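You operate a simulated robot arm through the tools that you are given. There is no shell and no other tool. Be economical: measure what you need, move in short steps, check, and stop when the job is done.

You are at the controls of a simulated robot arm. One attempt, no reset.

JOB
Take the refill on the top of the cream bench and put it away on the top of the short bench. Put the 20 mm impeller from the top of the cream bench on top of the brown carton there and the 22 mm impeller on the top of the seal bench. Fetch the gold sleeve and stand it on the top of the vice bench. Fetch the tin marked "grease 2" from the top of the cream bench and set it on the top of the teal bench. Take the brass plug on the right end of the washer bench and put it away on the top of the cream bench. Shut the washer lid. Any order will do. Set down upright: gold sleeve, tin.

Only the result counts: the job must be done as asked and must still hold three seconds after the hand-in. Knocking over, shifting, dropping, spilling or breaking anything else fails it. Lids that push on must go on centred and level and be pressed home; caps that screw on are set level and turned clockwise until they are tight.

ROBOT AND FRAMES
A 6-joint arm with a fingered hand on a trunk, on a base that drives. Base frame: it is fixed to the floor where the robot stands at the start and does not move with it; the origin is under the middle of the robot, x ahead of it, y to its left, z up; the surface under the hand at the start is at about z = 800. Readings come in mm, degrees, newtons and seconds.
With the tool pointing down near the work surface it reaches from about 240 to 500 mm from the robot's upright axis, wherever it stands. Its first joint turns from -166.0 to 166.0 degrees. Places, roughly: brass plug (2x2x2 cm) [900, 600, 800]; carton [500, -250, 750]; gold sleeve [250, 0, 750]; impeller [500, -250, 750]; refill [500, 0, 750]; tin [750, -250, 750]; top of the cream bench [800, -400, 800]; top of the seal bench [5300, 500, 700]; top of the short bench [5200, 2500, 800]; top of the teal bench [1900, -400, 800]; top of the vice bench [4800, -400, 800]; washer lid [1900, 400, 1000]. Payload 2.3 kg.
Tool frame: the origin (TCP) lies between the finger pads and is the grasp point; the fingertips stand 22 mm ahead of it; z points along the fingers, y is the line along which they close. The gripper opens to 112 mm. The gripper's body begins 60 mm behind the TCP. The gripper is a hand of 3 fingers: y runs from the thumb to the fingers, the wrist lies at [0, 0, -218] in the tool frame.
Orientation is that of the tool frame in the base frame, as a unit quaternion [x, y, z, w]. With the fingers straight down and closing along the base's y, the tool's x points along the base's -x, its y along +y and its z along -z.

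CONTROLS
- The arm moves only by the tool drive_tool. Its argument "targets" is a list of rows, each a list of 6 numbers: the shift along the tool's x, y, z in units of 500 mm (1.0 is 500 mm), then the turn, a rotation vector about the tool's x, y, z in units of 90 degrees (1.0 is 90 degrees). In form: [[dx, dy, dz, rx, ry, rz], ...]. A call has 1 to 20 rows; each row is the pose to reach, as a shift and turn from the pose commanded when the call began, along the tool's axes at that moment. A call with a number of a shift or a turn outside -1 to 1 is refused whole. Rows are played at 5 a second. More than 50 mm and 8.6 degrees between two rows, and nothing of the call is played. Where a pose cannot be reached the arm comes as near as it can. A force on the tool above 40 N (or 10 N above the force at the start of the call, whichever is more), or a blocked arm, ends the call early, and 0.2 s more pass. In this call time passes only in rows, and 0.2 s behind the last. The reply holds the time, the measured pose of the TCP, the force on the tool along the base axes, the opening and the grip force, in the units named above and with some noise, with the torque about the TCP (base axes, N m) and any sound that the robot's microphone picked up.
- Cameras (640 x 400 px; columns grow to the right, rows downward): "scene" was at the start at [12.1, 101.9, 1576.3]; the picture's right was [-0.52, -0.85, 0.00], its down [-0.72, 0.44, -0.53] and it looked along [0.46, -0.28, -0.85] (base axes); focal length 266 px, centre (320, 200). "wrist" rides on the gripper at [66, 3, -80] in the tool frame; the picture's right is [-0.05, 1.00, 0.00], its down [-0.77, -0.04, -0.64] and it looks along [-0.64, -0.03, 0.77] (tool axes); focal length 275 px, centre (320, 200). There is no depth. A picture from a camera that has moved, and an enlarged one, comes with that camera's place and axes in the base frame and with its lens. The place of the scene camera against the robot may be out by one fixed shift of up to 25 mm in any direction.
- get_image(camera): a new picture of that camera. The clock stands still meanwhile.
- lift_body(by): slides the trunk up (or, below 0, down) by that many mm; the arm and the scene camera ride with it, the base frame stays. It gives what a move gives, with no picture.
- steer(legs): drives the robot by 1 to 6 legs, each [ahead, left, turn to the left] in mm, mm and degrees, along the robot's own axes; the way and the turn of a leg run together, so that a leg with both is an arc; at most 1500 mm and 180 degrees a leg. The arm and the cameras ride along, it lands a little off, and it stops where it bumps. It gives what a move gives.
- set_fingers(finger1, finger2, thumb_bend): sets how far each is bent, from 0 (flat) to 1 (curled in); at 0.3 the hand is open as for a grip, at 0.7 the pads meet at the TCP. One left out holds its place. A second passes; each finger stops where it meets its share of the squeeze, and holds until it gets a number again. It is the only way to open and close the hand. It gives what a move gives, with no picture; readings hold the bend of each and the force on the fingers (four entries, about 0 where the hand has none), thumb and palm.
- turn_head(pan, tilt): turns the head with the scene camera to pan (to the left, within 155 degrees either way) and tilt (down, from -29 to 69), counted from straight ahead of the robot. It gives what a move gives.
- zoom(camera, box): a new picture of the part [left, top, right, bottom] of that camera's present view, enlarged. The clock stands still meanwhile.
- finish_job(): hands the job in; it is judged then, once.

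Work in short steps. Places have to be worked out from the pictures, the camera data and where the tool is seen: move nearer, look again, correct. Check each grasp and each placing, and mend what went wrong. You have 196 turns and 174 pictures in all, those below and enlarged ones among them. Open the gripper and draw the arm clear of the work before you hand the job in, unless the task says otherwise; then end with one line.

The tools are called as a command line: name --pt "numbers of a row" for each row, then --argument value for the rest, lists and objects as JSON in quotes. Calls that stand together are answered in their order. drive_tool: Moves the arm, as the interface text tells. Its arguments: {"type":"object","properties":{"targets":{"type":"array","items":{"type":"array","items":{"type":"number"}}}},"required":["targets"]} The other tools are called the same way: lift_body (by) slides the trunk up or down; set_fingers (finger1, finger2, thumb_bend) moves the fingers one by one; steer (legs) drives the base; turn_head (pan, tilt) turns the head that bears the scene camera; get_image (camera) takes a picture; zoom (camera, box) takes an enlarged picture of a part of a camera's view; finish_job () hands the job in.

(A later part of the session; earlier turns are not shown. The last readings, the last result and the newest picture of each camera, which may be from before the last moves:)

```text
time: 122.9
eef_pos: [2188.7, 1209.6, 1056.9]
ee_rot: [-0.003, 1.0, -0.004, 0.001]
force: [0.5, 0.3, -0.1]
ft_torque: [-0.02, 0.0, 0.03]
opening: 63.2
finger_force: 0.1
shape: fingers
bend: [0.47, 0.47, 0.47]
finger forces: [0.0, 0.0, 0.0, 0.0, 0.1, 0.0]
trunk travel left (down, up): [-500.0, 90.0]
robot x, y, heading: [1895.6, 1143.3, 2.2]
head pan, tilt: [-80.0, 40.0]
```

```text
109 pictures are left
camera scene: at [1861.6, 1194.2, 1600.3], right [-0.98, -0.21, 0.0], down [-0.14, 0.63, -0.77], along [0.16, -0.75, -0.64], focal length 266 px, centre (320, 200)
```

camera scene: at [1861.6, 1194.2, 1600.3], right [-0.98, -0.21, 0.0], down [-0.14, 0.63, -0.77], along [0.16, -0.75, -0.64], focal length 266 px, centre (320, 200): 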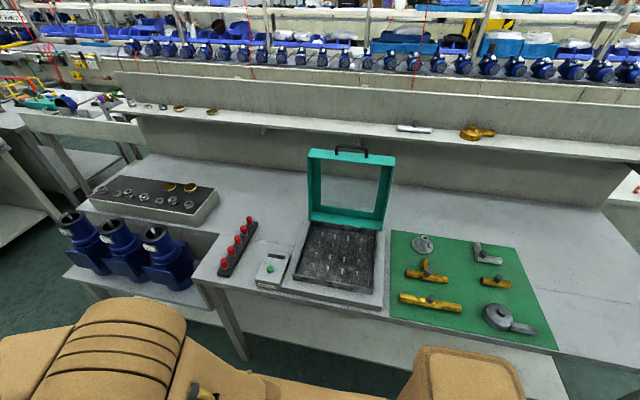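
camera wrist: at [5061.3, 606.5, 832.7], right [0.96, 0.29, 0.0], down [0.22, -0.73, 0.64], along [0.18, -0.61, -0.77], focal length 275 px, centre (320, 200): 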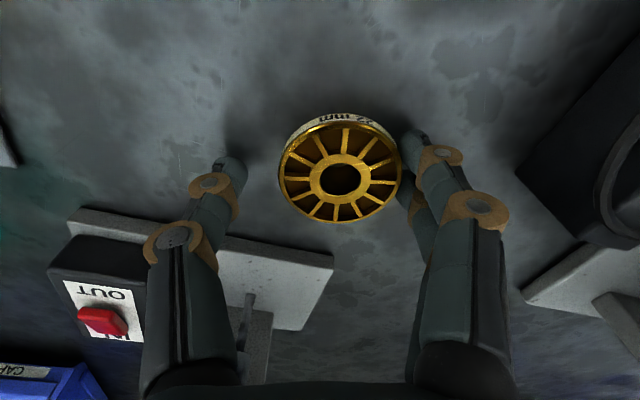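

The washer lid stands open, hinged at its rear edge with a handle on top. I zoom for details.

zoom --camera "scene" --box '[250, 120, 430, 320]'

```text
2.00 times, centred on (340, 220) of scene
camera zoom: at [1861.6, 1194.2, 1600.3], right [-0.98, -0.21, 0.0], down [-0.14, 0.63, -0.77], along [0.16, -0.75, -0.64], focal length 532 px, centre (280, 160)
```

zoom: 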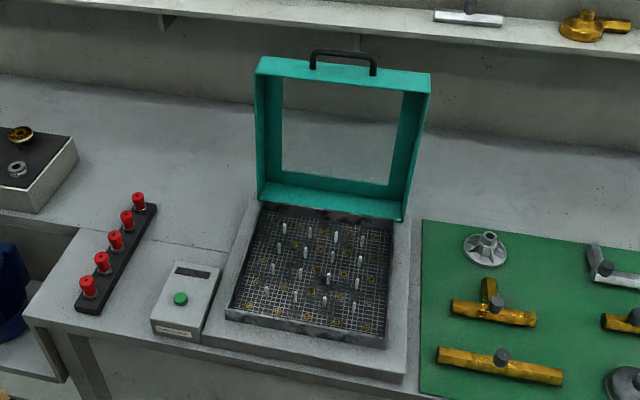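

The lid leans slightly back, hinge at y≈440, top around z≈1150. I'll hook it from behind with the closed hand tilted forward, so I first move the base up to the bench.

set_fingers --finger1 0.6 --finger2 0.6 --thumb_bend 0.6

steer --legs '[[0, -120, -2.3]]'

turn_head --pan -85 --tilt 50

get_image --camera "scene"

```text
time: 123.9
eef_pos: [2189.1, 1209.7, 1057.5]
ee_rot: [-0.002, 1.0, -0.003, 0.001]
force: [0.4, 1.2, 0.8]
ft_torque: [-0.01, -0.02, -0.02]
opening: 27.8
finger_force: 0.1
shape: fingers
bend: [0.6, 0.6, 0.6]
finger forces: [0.0, 0.1, 0.1, 0.0, 0.1, 0.1]
trunk travel left (down, up): [-500.0, 90.0]
robot x, y, heading: [1897.0, 1143.2, 2.3]
head pan, tilt: [-80.0, 40.0]
```

```text
time: 125.1
eef_pos: [2193.5, 1075.4, 1057.1]
ee_rot: [0.017, 1.0, -0.003, 0.001]
force: [0.8, -0.1, -0.3]
ft_torque: [0.0, 0.01, -0.01]
opening: 27.9
finger_force: 0.1
shape: fingers
bend: [0.6, 0.6, 0.6]
finger forces: [0.1, 0.0, 0.0, 0.1, 0.0, 0.0]
trunk travel left (down, up): [-500.0, 90.0]
robot x, y, heading: [1898.0, 1020.7, -0.1]
head pan, tilt: [-80.0, 40.0]
```

```text
time: 125.8
eef_pos: [2193.4, 1075.9, 1057.0]
ee_rot: [0.017, 1.0, -0.003, 0.001]
force: [-0.7, 0.4, 0.3]
ft_torque: [0.0, 0.01, -0.01]
opening: 27.9
finger_force: 0.1
shape: fingers
bend: [0.6, 0.6, 0.6]
finger forces: [0.0, 0.1, 0.0, 0.0, 0.0, 0.1]
trunk travel left (down, up): [-500.0, 90.0]
robot x, y, heading: [1901.5, 1017.8, 0.1]
head pan, tilt: [-85.0, 50.0]
```

```text
107 pictures are left
camera scene: at [1857.9, 1080.8, 1586.2], right [-1.0, -0.09, 0.0], down [-0.07, 0.76, -0.64], along [0.06, -0.64, -0.77], focal length 266 px, centre (320, 200)
```

scene: 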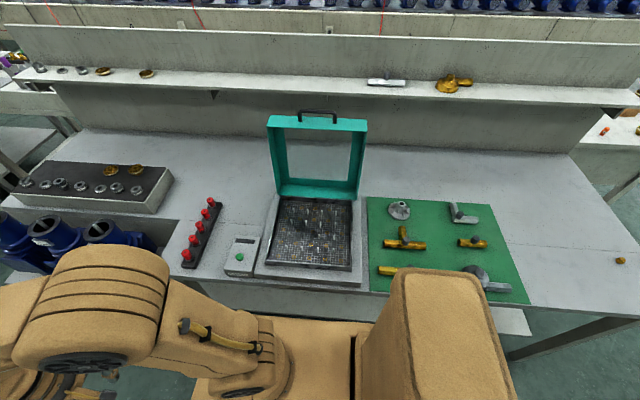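

The gap to the bench allows a bit more approach. I move 55 mm closer, raise the trunk, and swing the hand to the bench side, turning it with the arm.

lift_body --by 90

steer --legs '[[0, -55, 0]]'

drive_tool --pt "0.012 -0.086 -0.012 0 0 0.068" --pt "0.023 -0.172 -0.024 0 0 0.136" --pt "0.035 -0.258 -0.036 0 0 0.204" --pt "0.047 -0.344 -0.048 0 0 0.272" --pt "0.058 -0.43 -0.06 0 0 0.34" --pt "0.07 -0.517 -0.072 0 0 0.408" --pt "0.131 -0.577 -0.084 0 0 0.476" --pt "0.191 -0.636 -0.096 0 0 0.544" --pt "0.252 -0.696 -0.108 0 0 0.612" --pt "0.313 -0.756 -0.12 0 0 0.68" --pt "0.373 -0.815 -0.13 0 0 0.748" --pt "0.434 -0.875 -0.14 0 0 0.816" --pt "0.494 -0.935 -0.15 0 0 0.884" --pt "0.555 -0.994 -0.16 0 0 0.95"

get_image --camera "wrist"

get_image --camera "scene"

```text
time: 127.1
eef_pos: [2194.1, 1076.6, 1147.5]
ee_rot: [0.018, 1.0, -0.003, 0.001]
force: [0.5, -0.3, 0.3]
ft_torque: [-0.01, 0.02, 0.01]
opening: 27.8
finger_force: 0.1
shape: fingers
bend: [0.6, 0.6, 0.6]
finger forces: [0.0, 0.0, 0.0, 0.1, 0.0, 0.0]
trunk travel left (down, up): [-590.0, 0.0]
robot x, y, heading: [1901.0, 1017.9, -0.1]
head pan, tilt: [-85.0, 50.0]
```

```text
time: 128.0
eef_pos: [2193.1, 1019.4, 1147.0]
ee_rot: [0.02, 1.0, -0.003, 0.001]
force: [-0.2, 0.4, -0.6]
ft_torque: [0.08, -0.03, 0.01]
opening: 27.5
finger_force: 0.0
shape: fingers
bend: [0.6, 0.6, 0.6]
finger forces: [0.0, 0.0, 0.0, 0.1, 0.0, 0.1]
trunk travel left (down, up): [-590.0, 0.0]
robot x, y, heading: [1899.7, 961.6, -0.1]
head pan, tilt: [-85.0, 50.0]
```

```text
time: 131.0
eef_pos: [1929.8, 564.5, 1217.9]
ee_rot: [0.677, 0.736, -0.004, 0.009]
force: [0.3, -0.2, 0.6]
ft_torque: [0.0, 0.03, 0.02]
opening: 27.5
finger_force: 0.1
shape: fingers
bend: [0.6, 0.6, 0.6]
finger forces: [0.0, 0.0, 0.1, 0.0, 0.0, 0.1]
out of reach, approached as far as the arm can: row 13, 14
trunk travel left (down, up): [-590.0, 0.0]
robot x, y, heading: [1896.5, 960.1, -0.0]
head pan, tilt: [-85.0, 50.0]
```

```text
106 pictures are left
camera wrist: at [1926.3, 633.0, 1296.4], right [1.0, 0.04, 0.01], down [0.02, -0.76, 0.65], along [0.03, -0.65, -0.76], focal length 275 px, centre (320, 200)
```

wrist: 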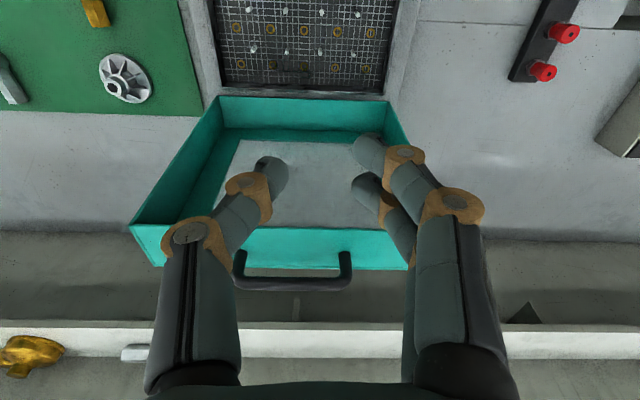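

```text
105 pictures are left
camera scene: at [1857.3, 1025.8, 1676.2], right [-1.0, -0.09, 0.0], down [-0.07, 0.76, -0.64], along [0.06, -0.64, -0.77], focal length 266 px, centre (320, 200)
```

scene: 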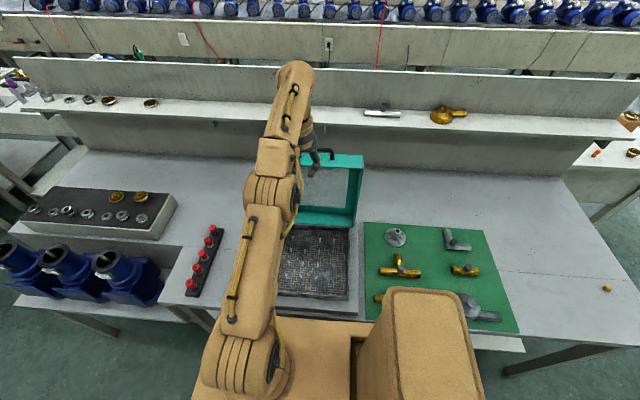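

I can see the lid's handle at about [1903,405,1150]. I tilt the hand 40° forward and move to just above and in front of the handle.

drive_tool --pt "0 0 0 0.007 -0.085 0" --pt "-0.02 -0.01 0 0.0145 -0.17 0" --pt "-0.06 -0.025 -0.01 0.0215 -0.255 0" --pt "-0.1 -0.04 -0.015 0.0285 -0.34 0" --pt "-0.14 -0.055 -0.02 0.036 -0.425 0" --pt "-0.185 -0.07 -0.024 0.037 -0.444 0"

get_image --camera "wrist"

zoom --camera "scene" --box '[230, 60, 430, 260]'

```text
time: 132.4
eef_pos: [1901.5, 467.3, 1229.1]
ee_rot: [0.649, 0.677, -0.259, 0.231]
force: [-0.3, -0.2, -0.4]
ft_torque: [0.01, 0.02, -0.02]
opening: 27.6
finger_force: 0.0
shape: fingers
bend: [0.6, 0.6, 0.6]
finger forces: [0.1, 0.0, 0.0, 0.0, 0.0, 0.1]
trunk travel left (down, up): [-590.0, 0.0]
robot x, y, heading: [1903.2, 962.7, -0.2]
head pan, tilt: [-85.0, 50.0]
```

```text
104 pictures are left
camera wrist: at [1902.1, 571.1, 1247.8], right [1.0, -0.01, -0.02], down [0.02, -0.17, 0.98], along [-0.02, -0.98, -0.17], focal length 275 px, centre (320, 200)
```

wrist: 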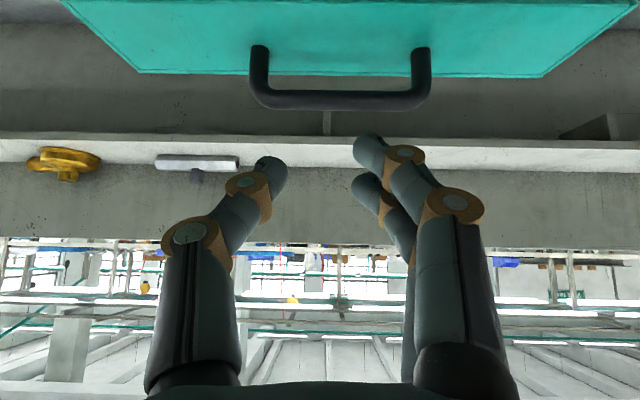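

```text
2.00 times, centred on (330, 160) of scene
camera zoom: at [1857.5, 1023.6, 1676.3], right [-1.0, -0.09, 0.0], down [-0.07, 0.76, -0.64], along [0.06, -0.64, -0.77], focal length 532 px, centre (300, 280)
```

zoom: 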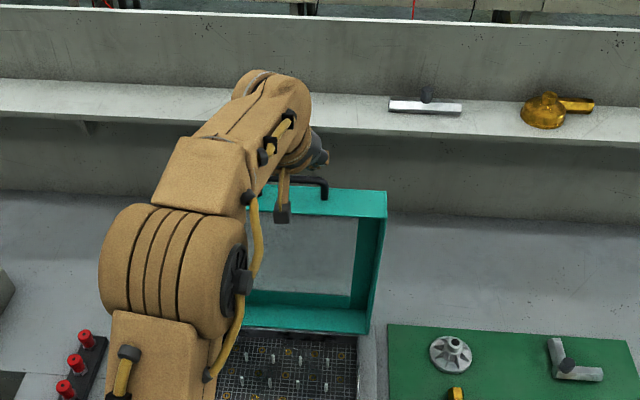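

Handle bar located at about [1911,415,1160]. I go over it and down behind it, to TCP [1905,385,1147].

drive_tool --pt "-0.054 0.004 0.063 0 0 0" --pt "-0.108 0.008 0.127 0 0 0" --pt "-0.064 0.008 0.18 0 0 0" --pt "-0.02 0.008 0.231 0 0 0"

get_image --camera "wrist"

```text
time: 133.5
eef_pos: [1900.5, 386.6, 1158.8]
ee_rot: [0.647, 0.674, -0.267, 0.236]
force: [-0.2, -1.1, 13.5]
ft_torque: [0.34, -0.51, 0.0]
opening: 29.1
finger_force: 5.4
shape: fingers
bend: [0.6, 0.6, 0.6]
finger forces: [11.0, 0.1, 0.1, 0.1, 0.2, 0.0]
out of reach, approached as far as the arm can: row 2, 3
trunk travel left (down, up): [-590.0, 0.0]
robot x, y, heading: [1896.3, 964.4, -0.3]
head pan, tilt: [-85.0, 50.0]
stopped in row 4: the force on the tool passed its limit at 48 N (the readings are from after the stop); the commanded pose is now the measured one
```

```text
102 pictures are left
camera wrist: at [1902.4, 490.0, 1174.9], right [1.0, -0.01, -0.02], down [0.02, -0.15, 0.99], along [-0.02, -0.99, -0.15], focal length 275 px, centre (320, 200)
```

wrist: 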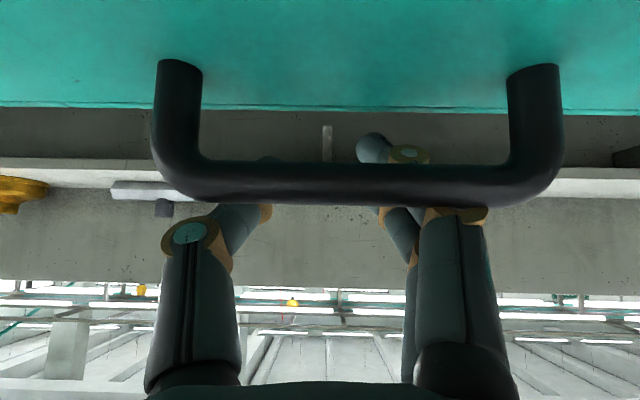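

The fingers are hooked behind the handle bar. Now pull toward +y in small steps.

drive_tool --pt "0.0306 0 -0.0257 0 0 0" --pt "0.0613 0 -0.0514 0 0 0" --pt "0.0919 0 -0.0772 0 0 0" --pt "0.1226 0 -0.1029 0 0 0"

get_image --camera "wrist"

get_image --camera "scene"

```text
time: 134.5
eef_pos: [1898.6, 467.1, 1151.2]
ee_rot: [0.648, 0.676, -0.264, 0.232]
force: [0.8, 0.9, -0.3]
ft_torque: [-0.01, 0.01, 0.0]
opening: 27.4
finger_force: 0.0
shape: fingers
bend: [0.6, 0.6, 0.6]
finger forces: [0.2, 0.1, 0.0, 0.0, 0.0, 0.0]
trunk travel left (down, up): [-590.0, 0.0]
robot x, y, heading: [1897.0, 955.7, 0.1]
head pan, tilt: [-85.0, 50.0]
```

```text
101 pictures are left
camera wrist: at [1900.3, 570.0, 1168.8], right [1.0, -0.01, -0.02], down [0.02, -0.16, 0.99], along [-0.02, -0.99, -0.16], focal length 275 px, centre (320, 200)
```

wrist: 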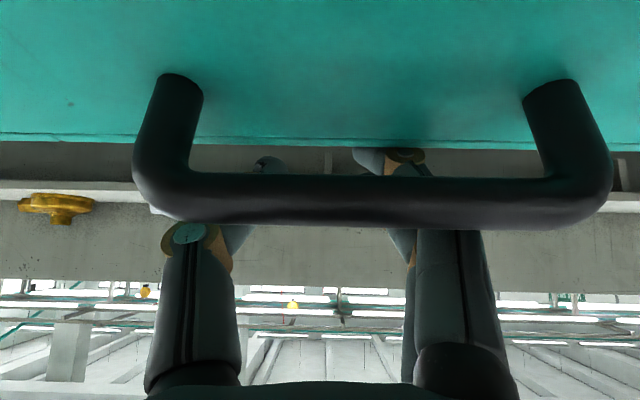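

```text
100 pictures are left
camera scene: at [1858.1, 1023.2, 1675.6], right [-1.0, -0.09, 0.0], down [-0.07, 0.76, -0.64], along [0.06, -0.64, -0.77], focal length 266 px, centre (320, 200)
```

scene: 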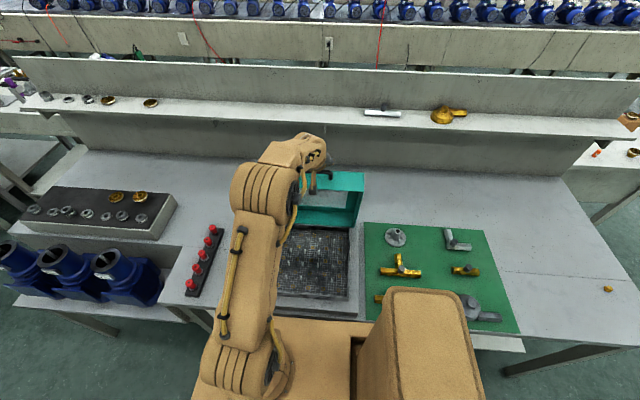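

The lid follows with almost no force. I continue along the arc.

drive_tool --pt "0.04 0 -0.017 0 0 0" --pt "0.082 0 -0.034 0 0 0" --pt "0.1236 0 -0.0488 0 0 0" --pt "0.175 0 -0.05 0 0 0" --pt "0.226 0 -0.051 0 0 0"

get_image --camera "scene"

```text
time: 135.7
eef_pos: [1888.2, 554.3, 1125.4]
ee_rot: [0.659, 0.673, -0.265, 0.206]
force: [2.5, -1.2, 1.4]
ft_torque: [-0.01, -0.05, -0.06]
opening: 28.7
finger_force: 1.2
shape: fingers
bend: [0.59, 0.6, 0.6]
finger forces: [1.7, 0.0, 0.0, 0.0, 0.0, 0.1]
out of reach, approached as far as the arm can: row 4, 5
trunk travel left (down, up): [-590.0, 0.0]
robot x, y, heading: [1898.2, 964.8, -0.4]
head pan, tilt: [-85.0, 50.0]
```

```text
99 pictures are left
camera scene: at [1858.2, 1025.5, 1676.2], right [-1.0, -0.09, 0.0], down [-0.07, 0.76, -0.64], along [0.05, -0.64, -0.77], focal length 266 px, centre (320, 200)
```

scene: 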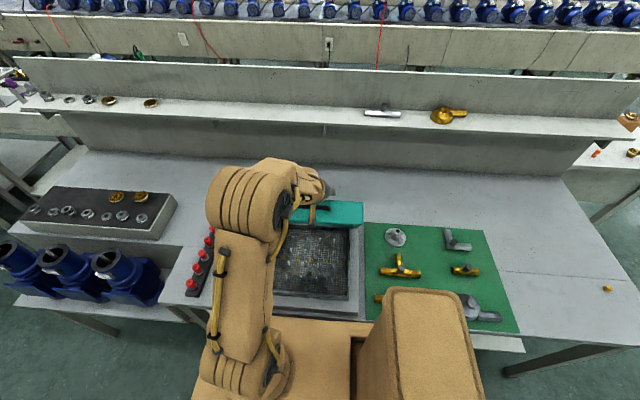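

Arm retraction is at its limit, so I pull further by driving the base back 60 mm and lowering the hand.

steer --legs '[[0, 50, 0]]'

drive_tool --pt "0.02 0 0.024 0 0 0" --pt "0.045 0 0.054 0 0 0"

steer --legs '[[0, 60, 0]]'

get_image --camera "wrist"

get_image --camera "scene"

```text
time: 136.6
eef_pos: [1888.1, 605.5, 1126.2]
ee_rot: [0.659, 0.673, -0.265, 0.206]
force: [-1.2, 0.3, 1.1]
ft_torque: [-0.02, 0.02, -0.03]
opening: 27.3
finger_force: 0.0
shape: fingers
bend: [0.6, 0.6, 0.6]
finger forces: [0.0, 0.1, 0.1, 0.0, 0.1, 0.0]
trunk travel left (down, up): [-590.0, 0.0]
robot x, y, heading: [1898.2, 1011.8, 0.2]
head pan, tilt: [-85.0, 50.0]
```

```text
time: 137.2
eef_pos: [1880.6, 597.9, 1107.7]
ee_rot: [0.665, 0.672, -0.265, 0.189]
force: [1.5, -0.3, 0.4]
ft_torque: [0.0, -0.01, -0.04]
opening: 27.8
finger_force: 0.5
shape: fingers
bend: [0.6, 0.6, 0.6]
finger forces: [1.1, 0.0, 0.0, 0.1, 0.0, 0.1]
out of reach, approached as far as the arm can: row 1, 2
trunk travel left (down, up): [-590.0, 0.0]
robot x, y, heading: [1900.8, 1013.9, -0.3]
head pan, tilt: [-85.0, 50.0]
```

```text
time: 138.2
eef_pos: [1880.1, 656.9, 1106.9]
ee_rot: [0.664, 0.673, -0.264, 0.191]
force: [-1.0, 0.5, -0.3]
ft_torque: [-0.06, 0.0, -0.04]
opening: 27.3
finger_force: 0.1
shape: fingers
bend: [0.6, 0.6, 0.6]
finger forces: [0.0, 0.0, 0.1, 0.0, 0.0, 0.1]
trunk travel left (down, up): [-590.0, 0.0]
robot x, y, heading: [1897.6, 1070.8, 0.3]
head pan, tilt: [-85.0, 50.0]
```

```text
98 pictures are left
camera wrist: at [1888.4, 759.5, 1130.3], right [1.0, -0.06, -0.08], down [0.06, -0.22, 0.97], along [-0.08, -0.97, -0.22], focal length 275 px, centre (320, 200)
```

wrist: 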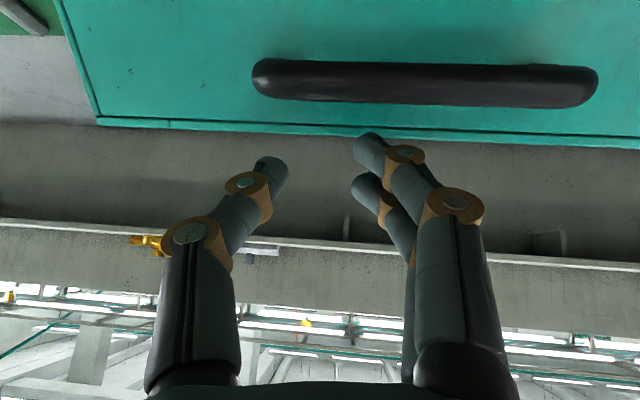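

```text
97 pictures are left
camera scene: at [1857.7, 1134.7, 1676.2], right [-1.0, -0.09, 0.0], down [-0.07, 0.76, -0.64], along [0.06, -0.64, -0.77], focal length 266 px, centre (320, 200)
```

scene: 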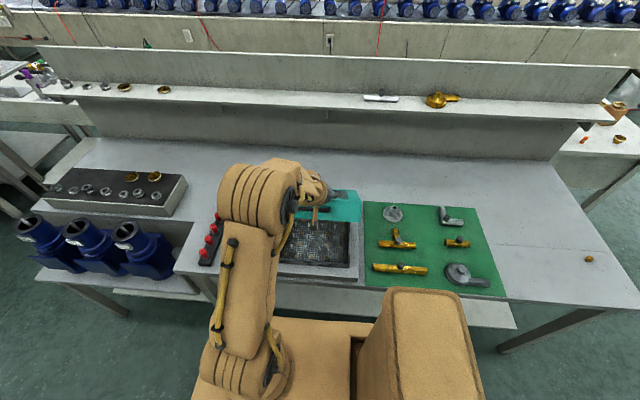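

The lid holds at about 45° and my fingers are now above it, near its front frame. I press it down by lowering the trunk in steps.

lift_body --by -80

get_image --camera "wrist"

get_image --camera "scene"

```text
time: 138.7
eef_pos: [1881.7, 660.3, 1089.7]
ee_rot: [0.664, 0.672, -0.268, 0.192]
force: [5.3, 19.2, 15.9]
ft_torque: [0.32, -0.39, 0.35]
opening: 25.4
finger_force: 12.7
shape: fingers
bend: [0.69, 0.6, 0.6]
finger forces: [24.1, 0.0, 0.1, 0.0, 1.1, 0.1]
trunk travel left (down, up): [-570.0, 20.0]
robot x, y, heading: [1903.9, 1072.8, -0.3]
head pan, tilt: [-85.0, 50.0]
stopped: the force on the tool passed its limit at 41 N (the readings are from after the stop); the commanded pose is now the measured one
```

```text
96 pictures are left
camera wrist: at [1889.2, 762.0, 1112.0], right [1.0, -0.06, -0.08], down [0.06, -0.22, 0.97], along [-0.07, -0.97, -0.21], focal length 275 px, centre (320, 200)
```

wrist: 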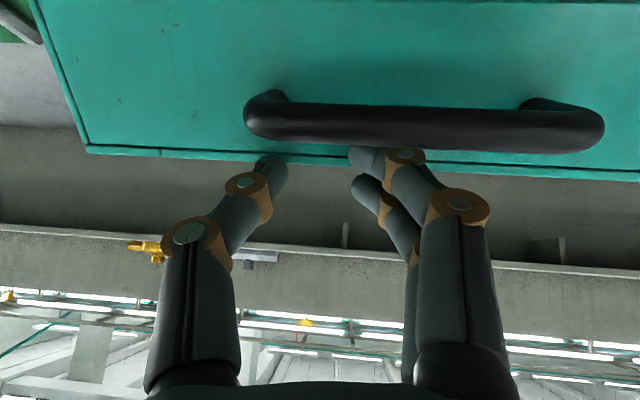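

```text
95 pictures are left
camera scene: at [1858.5, 1139.4, 1655.4], right [-1.0, -0.09, 0.0], down [-0.07, 0.76, -0.65], along [0.06, -0.64, -0.76], focal length 266 px, centre (320, 200)
```

scene: 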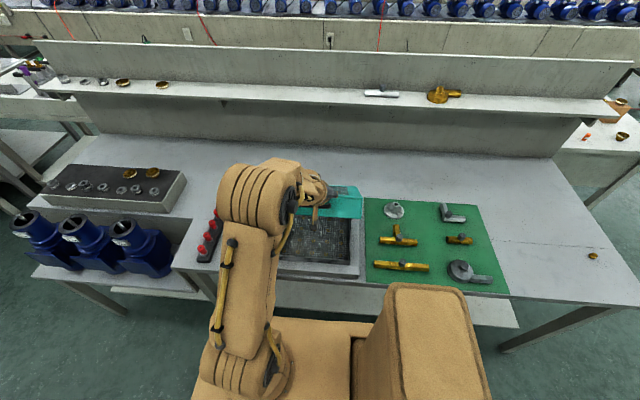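

The fingertip is poking the bar end-on. I back up, move behind the bar again, and re-hook.

drive_tool --pt "-0.05 0 -0.02 0 0 0" --pt "-0.1 0.005 -0.005 0 0 0" --pt "-0.136 0.01 0.0094 0 0 0" --pt "-0.1 0.015 0.05 0 0 0" --pt "-0.07 0.02 0.088 0 0 0"

get_image --camera "wrist"

```text
time: 139.9
eef_pos: [1887.1, 601.4, 1074.4]
ee_rot: [0.664, 0.673, -0.266, 0.191]
force: [0.2, -0.1, -0.8]
ft_torque: [-0.02, 0.02, 0.02]
opening: 26.8
finger_force: 0.0
shape: fingers
bend: [0.6, 0.6, 0.6]
finger forces: [0.0, 0.0, 0.0, 0.1, 0.0, 0.1]
out of reach, approached as far as the arm can: row 1
trunk travel left (down, up): [-570.0, 20.0]
robot x, y, heading: [1898.0, 1072.9, 0.2]
head pan, tilt: [-85.0, 50.0]
```

```text
94 pictures are left
camera wrist: at [1895.1, 703.9, 1096.9], right [1.0, -0.06, -0.08], down [0.06, -0.22, 0.97], along [-0.07, -0.97, -0.22], focal length 275 px, centre (320, 200)
```

wrist: 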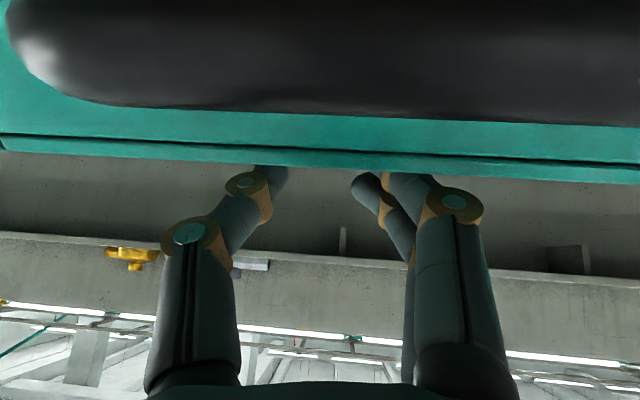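

Fingers are behind the lid edge again. I alternate pulling with the base and lowering the trunk.

steer --legs '[[0, 45, 0]]'

lift_body --by -45

get_image --camera "wrist"

get_image --camera "scene"

```text
time: 140.8
eef_pos: [1887.0, 650.5, 1074.7]
ee_rot: [0.664, 0.672, -0.267, 0.191]
force: [0.4, -0.1, 0.0]
ft_torque: [-0.05, 0.01, -0.03]
opening: 27.2
finger_force: 0.0
shape: fingers
bend: [0.6, 0.6, 0.6]
finger forces: [0.0, 0.0, 0.0, 0.1, 0.1, 0.1]
trunk travel left (down, up): [-570.0, 20.0]
robot x, y, heading: [1897.0, 1121.8, -0.0]
head pan, tilt: [-85.0, 50.0]
```

```text
time: 141.7
eef_pos: [1887.1, 649.2, 1028.7]
ee_rot: [0.664, 0.672, -0.267, 0.191]
force: [1.1, -0.1, 0.7]
ft_torque: [-0.03, 0.02, 0.02]
opening: 27.1
finger_force: 0.0
shape: fingers
bend: [0.6, 0.6, 0.6]
finger forces: [0.1, 0.0, 0.1, 0.1, 0.0, 0.1]
trunk travel left (down, up): [-525.0, 65.0]
robot x, y, heading: [1896.3, 1121.1, 0.0]
head pan, tilt: [-85.0, 50.0]
```

```text
93 pictures are left
camera wrist: at [1894.7, 750.8, 1052.0], right [1.0, -0.06, -0.08], down [0.06, -0.22, 0.97], along [-0.08, -0.97, -0.22], focal length 275 px, centre (320, 200)
```

wrist: 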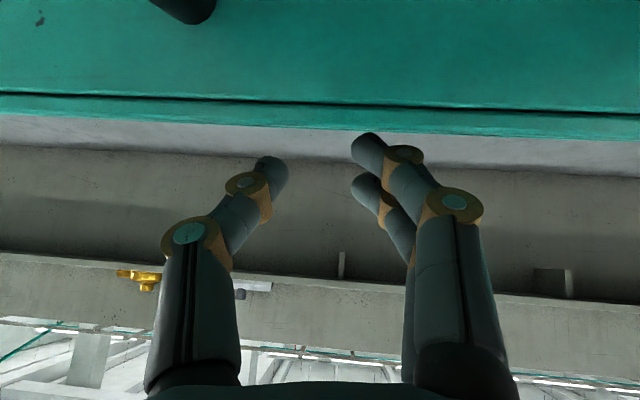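

```text
92 pictures are left
camera scene: at [1857.9, 1179.6, 1610.8], right [-1.0, -0.09, 0.0], down [-0.07, 0.76, -0.64], along [0.05, -0.64, -0.77], focal length 266 px, centre (320, 200)
```

scene: 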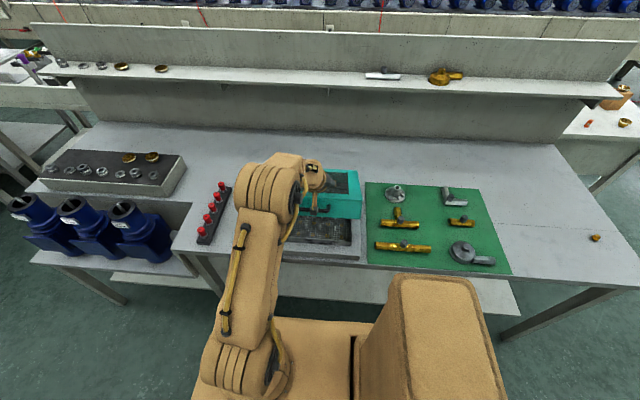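

The lid is now well past halfway. I keep lowering.

lift_body --by -60

get_image --camera "wrist"

zoom --camera "scene" --box '[220, 120, 420, 300]'

```text
time: 142.7
eef_pos: [1886.5, 649.0, 969.2]
ee_rot: [0.664, 0.673, -0.265, 0.19]
force: [0.2, -0.8, 0.1]
ft_torque: [-0.01, 0.02, 0.01]
opening: 27.1
finger_force: 0.1
shape: fingers
bend: [0.6, 0.6, 0.6]
finger forces: [0.0, 0.0, 0.0, 0.0, 0.1, 0.0]
trunk travel left (down, up): [-465.0, 125.0]
robot x, y, heading: [1898.2, 1118.2, 0.0]
head pan, tilt: [-85.0, 50.0]
```

```text
91 pictures are left
camera wrist: at [1894.7, 750.8, 992.1], right [1.0, -0.06, -0.08], down [0.06, -0.22, 0.97], along [-0.08, -0.97, -0.22], focal length 275 px, centre (320, 200)
```

wrist: 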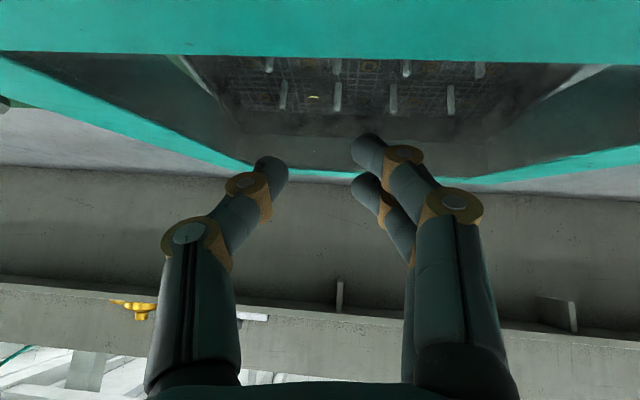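

```text
2.22 times, centred on (320, 210) of scene
camera zoom: at [1857.9, 1179.7, 1550.8], right [-1.0, -0.09, 0.0], down [-0.07, 0.76, -0.64], along [0.05, -0.64, -0.77], focal length 591 px, centre (320, 178)
```

zoom: 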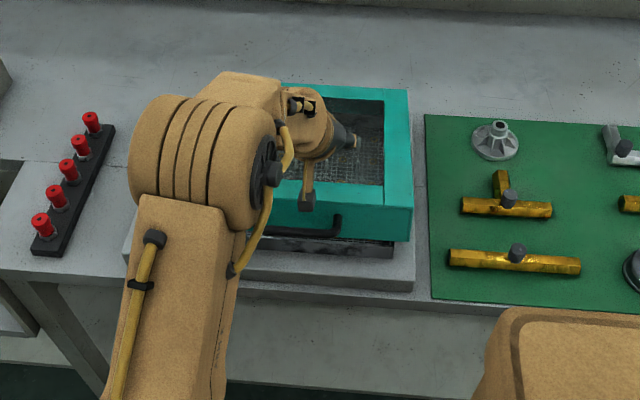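

The lid has come down by itself, apparently closing slowly. I move the hand over its front frame and press lightly.

steer --legs '[[0, 35, 0]]'

lift_body --by -30

zoom --camera "scene" --box '[220, 120, 420, 300]'

get_image --camera "wrist"

```text
time: 143.6
eef_pos: [1886.0, 685.4, 969.9]
ee_rot: [0.664, 0.672, -0.267, 0.191]
force: [-0.4, 0.3, -0.3]
ft_torque: [0.03, 0.01, 0.0]
opening: 26.6
finger_force: 0.0
shape: fingers
bend: [0.6, 0.6, 0.6]
finger forces: [0.1, 0.0, 0.0, 0.0, 0.1, 0.0]
trunk travel left (down, up): [-465.0, 125.0]
robot x, y, heading: [1898.9, 1154.4, -0.3]
head pan, tilt: [-85.0, 50.0]
```

```text
time: 144.3
eef_pos: [1886.3, 685.7, 939.3]
ee_rot: [0.664, 0.672, -0.266, 0.191]
force: [0.4, -1.3, 0.9]
ft_torque: [0.0, 0.0, 0.02]
opening: 26.9
finger_force: 0.1
shape: fingers
bend: [0.6, 0.6, 0.6]
finger forces: [0.1, 0.0, 0.0, 0.1, 0.0, 0.0]
trunk travel left (down, up): [-435.0, 155.0]
robot x, y, heading: [1897.3, 1158.1, 0.0]
head pan, tilt: [-85.0, 50.0]
```

```text
2.22 times, centred on (320, 210) of scene
camera zoom: at [1857.9, 1214.9, 1520.8], right [-1.0, -0.09, 0.0], down [-0.07, 0.76, -0.64], along [0.06, -0.64, -0.77], focal length 591 px, centre (320, 178)
```

zoom: 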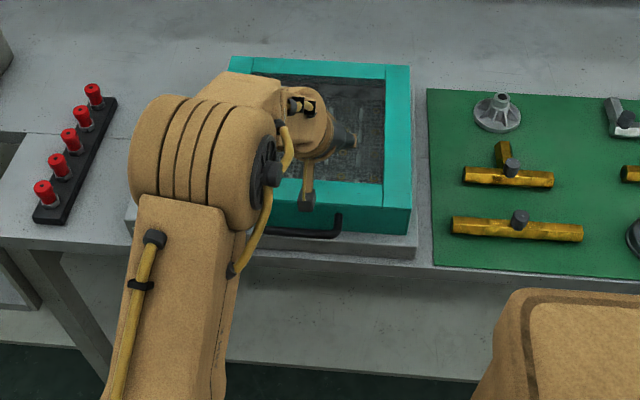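

```text
88 pictures are left
camera wrist: at [1895.0, 786.1, 962.0], right [1.0, -0.06, -0.08], down [0.06, -0.22, 0.97], along [-0.08, -0.97, -0.22], focal length 275 px, centre (320, 200)
```

wrist: 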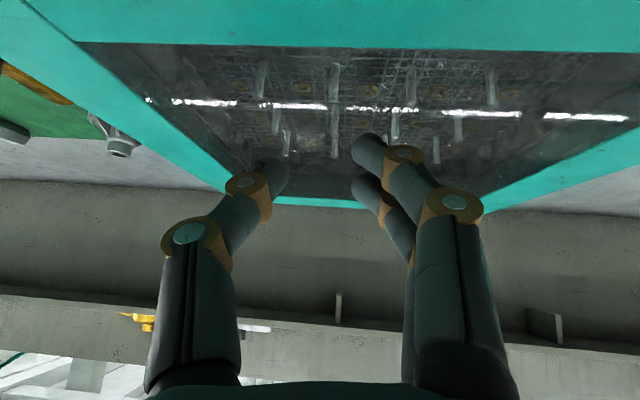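

The lid lies flat and closed. I raise the trunk to its original height, straighten the hand and retract.

lift_body --by 65

drive_tool --pt "0.038 -0.001 -0.03 -0.0144 0.084 0" --pt "0.076 -0.002 -0.06 -0.0288 0.168 0" --pt "0.114 -0.003 -0.09 -0.0432 0.251 0" --pt "0.152 -0.004 -0.12 -0.0576 0.335 0" --pt "0.19 -0.006 -0.148 -0.072 0.419 0"

drive_tool --pt "0.04 0.077 0 0 0 -0.073" --pt "0.079 0.154 0 0 0 -0.146" --pt "0.119 0.231 0 0 0 -0.219" --pt "0.159 0.308 0 0 0 -0.292" --pt "0.199 0.385 0 0 0 -0.365" --pt "0.238 0.462 0 0 0 -0.438" --pt "0.278 0.539 0 0 0 -0.511" --pt "0.363 0.558 0 0 0 -0.584" --pt "0.448 0.577 0 0 0 -0.657" --pt "0.533 0.596 0 0 0 -0.73" --pt "0.617 0.614 0 0 0 -0.803" --pt "0.702 0.633 0 0 0 -0.876" --pt "0.787 0.652 0 0 0 -0.95"

get_image --camera "scene"

```text
time: 145.3
eef_pos: [1887.7, 684.4, 1004.5]
ee_rot: [0.664, 0.672, -0.266, 0.191]
force: [0.1, 1.1, 0.3]
ft_torque: [0.0, 0.0, 0.0]
opening: 26.8
finger_force: 0.1
shape: fingers
bend: [0.6, 0.6, 0.6]
finger forces: [0.0, 0.0, 0.0, 0.0, 0.0, 0.1]
trunk travel left (down, up): [-500.0, 90.0]
robot x, y, heading: [1900.4, 1149.7, -0.2]
head pan, tilt: [-85.0, 50.0]
```

```text
time: 146.5
eef_pos: [1884.9, 804.6, 1004.8]
ee_rot: [0.703, 0.711, 0.001, -0.001]
force: [0.1, 0.3, -0.1]
ft_torque: [0.05, -0.02, 0.02]
opening: 26.7
finger_force: 0.0
shape: fingers
bend: [0.6, 0.6, 0.6]
finger forces: [0.0, 0.0, 0.0, 0.0, 0.0, 0.0]
trunk travel left (down, up): [-500.0, 90.0]
robot x, y, heading: [1896.8, 1157.0, -0.3]
head pan, tilt: [-85.0, 50.0]
```

```text
time: 149.3
eef_pos: [2210.2, 1201.7, 1005.8]
ee_rot: [0.032, 0.999, -0.001, 0.0]
force: [0.3, 1.2, -0.1]
ft_torque: [0.03, -0.02, -0.01]
opening: 27.0
finger_force: 0.0
shape: fingers
bend: [0.6, 0.6, 0.6]
finger forces: [0.0, 0.0, 0.0, 0.0, 0.0, 0.0]
trunk travel left (down, up): [-500.0, 90.0]
robot x, y, heading: [1898.4, 1153.9, -0.1]
head pan, tilt: [-85.0, 50.0]
```

```text
87 pictures are left
camera scene: at [1858.3, 1215.9, 1585.8], right [-1.0, -0.09, 0.0], down [-0.07, 0.76, -0.64], along [0.06, -0.64, -0.77], focal length 266 px, centre (320, 200)
```

scene: 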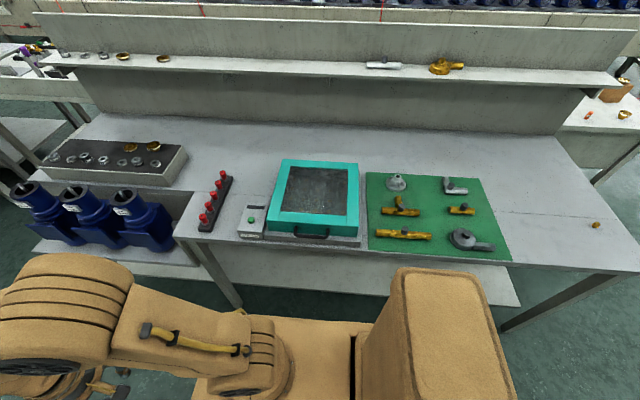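

Lid confirmed shut. Now the brass plug, at about [930,610]: I drive around to the front of the washer bench.

steer --legs '[[-1400, 0, 0.2], [0, -540, 0]]'

set_fingers --finger1 0.46 --finger2 0.46 --thumb_bend 0.46

get_image --camera "wrist"

```text
time: 158.9
eef_pos: [824.9, 667.9, 1006.5]
ee_rot: [0.043, 0.999, 0.001, 0.0]
force: [-0.3, -0.1, 0.6]
ft_torque: [-0.01, 0.02, 0.0]
opening: 27.1
finger_force: 0.2
shape: fingers
bend: [0.6, 0.6, 0.6]
finger forces: [0.0, 0.0, 0.0, 0.0, 0.0, 0.1]
trunk travel left (down, up): [-500.0, 90.0]
robot x, y, heading: [513.2, 627.0, -1.1]
head pan, tilt: [-85.0, 50.0]
```

```text
time: 159.9
eef_pos: [825.5, 669.0, 1004.7]
ee_rot: [0.043, 0.999, 0.0, 0.0]
force: [-0.6, -0.2, 0.4]
ft_torque: [0.02, -0.02, 0.02]
opening: 65.8
finger_force: 0.1
shape: fingers
bend: [0.46, 0.46, 0.46]
finger forces: [0.1, 0.0, 0.1, 0.1, 0.0, 0.1]
trunk travel left (down, up): [-500.0, 90.0]
robot x, y, heading: [513.4, 630.8, -1.2]
head pan, tilt: [-85.0, 50.0]
```

```text
86 pictures are left
camera wrist: at [760.1, 677.2, 1087.0], right [0.13, 0.99, 0.0], down [0.77, -0.1, 0.64], along [0.63, -0.09, -0.77], focal length 275 px, centre (320, 200)
```

wrist: 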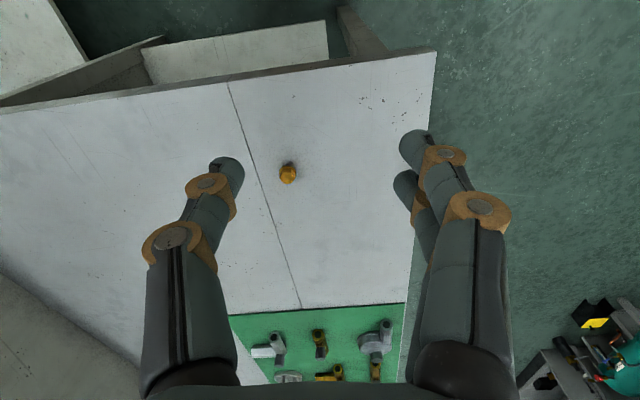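

Plug at about [938,612]. I move over it and down to z≈890.

drive_tool --pt "-0.08 -0.03 0 0 0 0" --pt "-0.16 -0.06 0 0 0 0" --pt "-0.234 -0.093 0.02 0 0 0" --pt "-0.234 -0.093 0.1 0 0 0" --pt "-0.234 -0.093 0.17 0 0 0" --pt "-0.234 -0.093 0.23 0 0 0"

get_image --camera "wrist"

```text
time: 161.3
eef_pos: [938.6, 610.9, 891.9]
ee_rot: [0.043, 0.999, 0.0, 0.0]
force: [0.3, 0.0, -0.3]
ft_torque: [0.01, -0.01, 0.04]
opening: 65.9
finger_force: 0.0
shape: fingers
bend: [0.46, 0.46, 0.46]
finger forces: [0.0, 0.1, 0.0, 0.1, 0.0, 0.0]
trunk travel left (down, up): [-500.0, 90.0]
robot x, y, heading: [515.4, 628.5, -1.3]
head pan, tilt: [-85.0, 50.0]
```

```text
85 pictures are left
camera wrist: at [872.9, 620.4, 972.4], right [0.13, 0.99, 0.0], down [0.77, -0.1, 0.64], along [0.63, -0.09, -0.77], focal length 275 px, centre (320, 200)
```

wrist: 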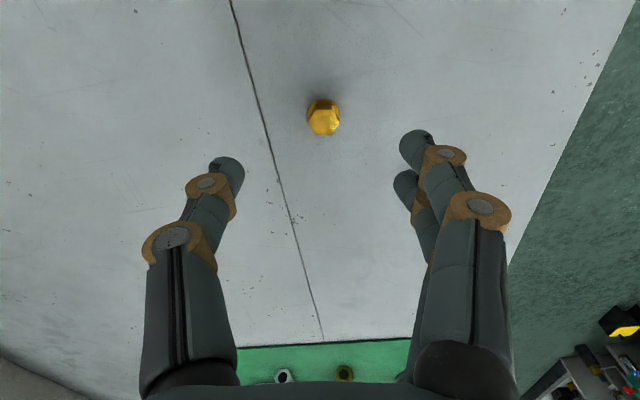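

Centred. Lower to 832 and close on the plug.

drive_tool --pt "-0.001 0.002 0.06 0 0 0" --pt "-0.001 0.002 0.12 0 0 0"

set_fingers --finger1 0.68 --finger2 0.68 --thumb_bend 0.68

get_image --camera "wrist"

```text
time: 161.9
eef_pos: [939.2, 612.7, 831.6]
ee_rot: [0.043, 0.999, 0.0, 0.001]
force: [-0.2, 0.4, -0.5]
ft_torque: [-0.03, 0.03, 0.0]
opening: 66.1
finger_force: 0.1
shape: fingers
bend: [0.46, 0.46, 0.46]
finger forces: [0.0, 0.0, 0.0, 0.0, 0.0, 0.0]
trunk travel left (down, up): [-500.0, 90.0]
robot x, y, heading: [515.0, 626.9, -1.3]
head pan, tilt: [-85.0, 50.0]
```

```text
time: 162.9
eef_pos: [939.3, 613.5, 831.8]
ee_rot: [0.044, 0.999, 0.0, 0.0]
force: [0.4, 0.9, -0.3]
ft_torque: [0.02, 0.02, 0.0]
opening: 13.3
finger_force: 3.0
shape: fingers
bend: [0.66, 0.65, 0.66]
finger forces: [1.1, 1.9, 0.0, 0.0, 2.9, 0.1]
trunk travel left (down, up): [-500.0, 90.0]
robot x, y, heading: [516.3, 623.9, -1.4]
head pan, tilt: [-85.0, 50.0]
```

```text
84 pictures are left
camera wrist: at [873.3, 621.8, 912.9], right [0.13, 0.99, 0.0], down [0.77, -0.1, 0.64], along [0.63, -0.09, -0.77], focal length 275 px, centre (320, 200)
```

wrist: 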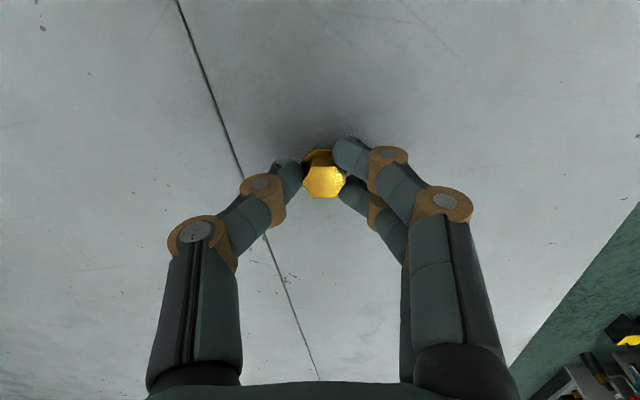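

Gripped; tighten and lift.

set_fingers --finger1 0.76 --finger2 0.76 --thumb_bend 0.76

drive_tool --pt "0 0 -0.05 0 0 0" --pt "0 0 -0.14 0 0 0" --pt "0 0 -0.23 0 0 0" --pt "0.05 0.0 -0.3 0 0 0" --pt "0.13 0 -0.35 0 0 0" --pt "0.2 0 -0.35 0 0 0"

get_image --camera "wrist"

```text
time: 163.9
eef_pos: [939.4, 612.7, 832.3]
ee_rot: [0.044, 0.999, 0.0, 0.0]
force: [0.0, -0.5, -0.8]
ft_torque: [-0.05, -0.01, 0.0]
opening: 9.9
finger_force: 13.4
shape: fingers
bend: [0.73, 0.72, 0.68]
finger forces: [6.6, 7.4, 0.0, 0.1, 12.7, 0.0]
trunk travel left (down, up): [-500.0, 90.0]
robot x, y, heading: [512.3, 633.2, -1.3]
head pan, tilt: [-85.0, 50.0]
```

```text
time: 165.3
eef_pos: [834.1, 622.3, 1007.6]
ee_rot: [0.044, 0.999, 0.0, 0.0]
force: [-0.7, -0.2, -1.0]
ft_torque: [0.02, 0.0, 0.01]
opening: 9.3
finger_force: 14.1
shape: fingers
bend: [0.73, 0.72, 0.68]
finger forces: [7.4, 8.4, 0.0, 0.1, 12.5, 0.0]
trunk travel left (down, up): [-500.0, 90.0]
robot x, y, heading: [511.0, 628.1, -1.1]
head pan, tilt: [-85.0, 50.0]
```

```text
83 pictures are left
camera wrist: at [769.0, 631.8, 1088.1], right [0.13, 0.99, 0.0], down [0.76, -0.1, 0.64], along [0.63, -0.08, -0.77], focal length 275 px, centre (320, 200)
```

wrist: 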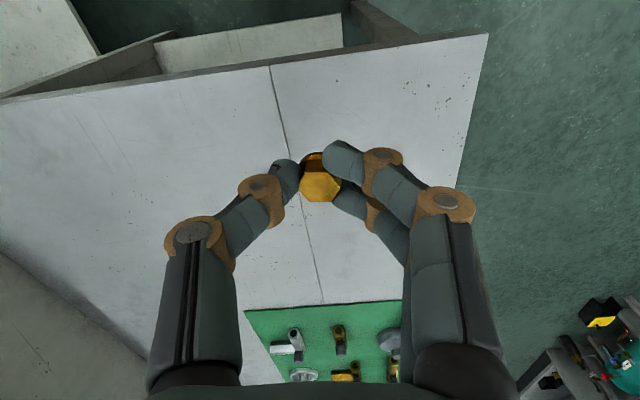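

Plug held (its base is ~32 mm below the TCP). I drive to the front of the cream bench to set it in the free area near [330,-165].

steer --legs '[[-560, 0, 1], [0, -740, 0]]'

get_image --camera "wrist"

```text
time: 172.1
eef_pos: [277.1, -82.8, 1007.2]
ee_rot: [0.019, 1.0, 0.0, -0.001]
force: [0.7, -0.9, -0.5]
ft_torque: [0.03, -0.01, 0.02]
opening: 9.4
finger_force: 14.3
shape: fingers
bend: [0.73, 0.72, 0.68]
finger forces: [7.4, 8.4, 0.0, 0.0, 12.5, 0.0]
trunk travel left (down, up): [-500.0, 90.0]
robot x, y, heading: [-44.9, -88.8, 1.5]
head pan, tilt: [-85.0, 50.0]
```

```text
82 pictures are left
camera wrist: at [211.1, -77.4, 1087.9], right [0.08, 1.0, 0.0], down [0.77, -0.07, 0.64], along [0.63, -0.05, -0.77], focal length 275 px, centre (320, 200)
```

wrist: 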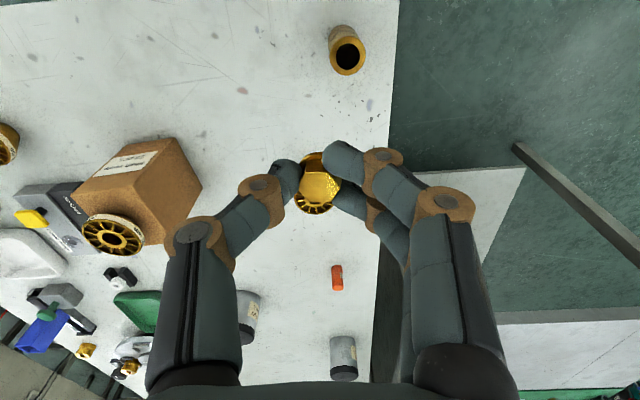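

Setting the plug at about [320,-160]: move over and down to 838.

drive_tool --pt "-0.046 -0.075 0 0 0 0" --pt "-0.092 -0.151 0 0 0 0" --pt "-0.092 -0.151 0.09 0 0 0" --pt "-0.092 -0.151 0.18 0 0 0" --pt "-0.092 -0.151 0.27 0 0 0" --pt "-0.092 -0.151 0.335 0 0 0"

drive_tool --pt "0 0 0.004 0 0 0" --pt "0 0 0.008 0 0 0"

get_image --camera "wrist"

```text
time: 173.5
eef_pos: [321.4, -161.9, 838.5]
ee_rot: [0.018, 1.0, 0.0, 0.0]
force: [0.5, -0.2, -0.9]
ft_torque: [0.02, 0.02, -0.03]
opening: 9.1
finger_force: 14.0
shape: fingers
bend: [0.74, 0.72, 0.68]
finger forces: [7.8, 8.5, 0.0, 0.0, 12.1, 0.0]
trunk travel left (down, up): [-500.0, 90.0]
robot x, y, heading: [-46.2, -92.6, 1.7]
head pan, tilt: [-85.0, 50.0]
```

```text
time: 174.1
eef_pos: [321.7, -160.8, 835.4]
ee_rot: [0.019, 1.0, -0.001, 0.0]
force: [0.2, 0.3, 0.1]
ft_torque: [0.0, 0.01, 0.0]
opening: 8.9
finger_force: 14.1
shape: fingers
bend: [0.74, 0.72, 0.68]
finger forces: [7.7, 8.6, 0.0, 0.0, 12.1, 0.1]
trunk travel left (down, up): [-500.0, 90.0]
robot x, y, heading: [-47.6, -91.7, 1.4]
head pan, tilt: [-85.0, 50.0]
```

```text
81 pictures are left
camera wrist: at [255.2, -155.3, 915.5], right [0.08, 1.0, 0.0], down [0.77, -0.07, 0.64], along [0.63, -0.05, -0.77], focal length 275 px, centre (320, 200)
```

wrist: 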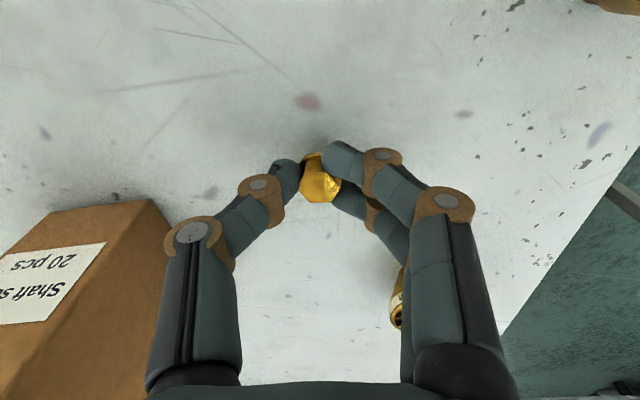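

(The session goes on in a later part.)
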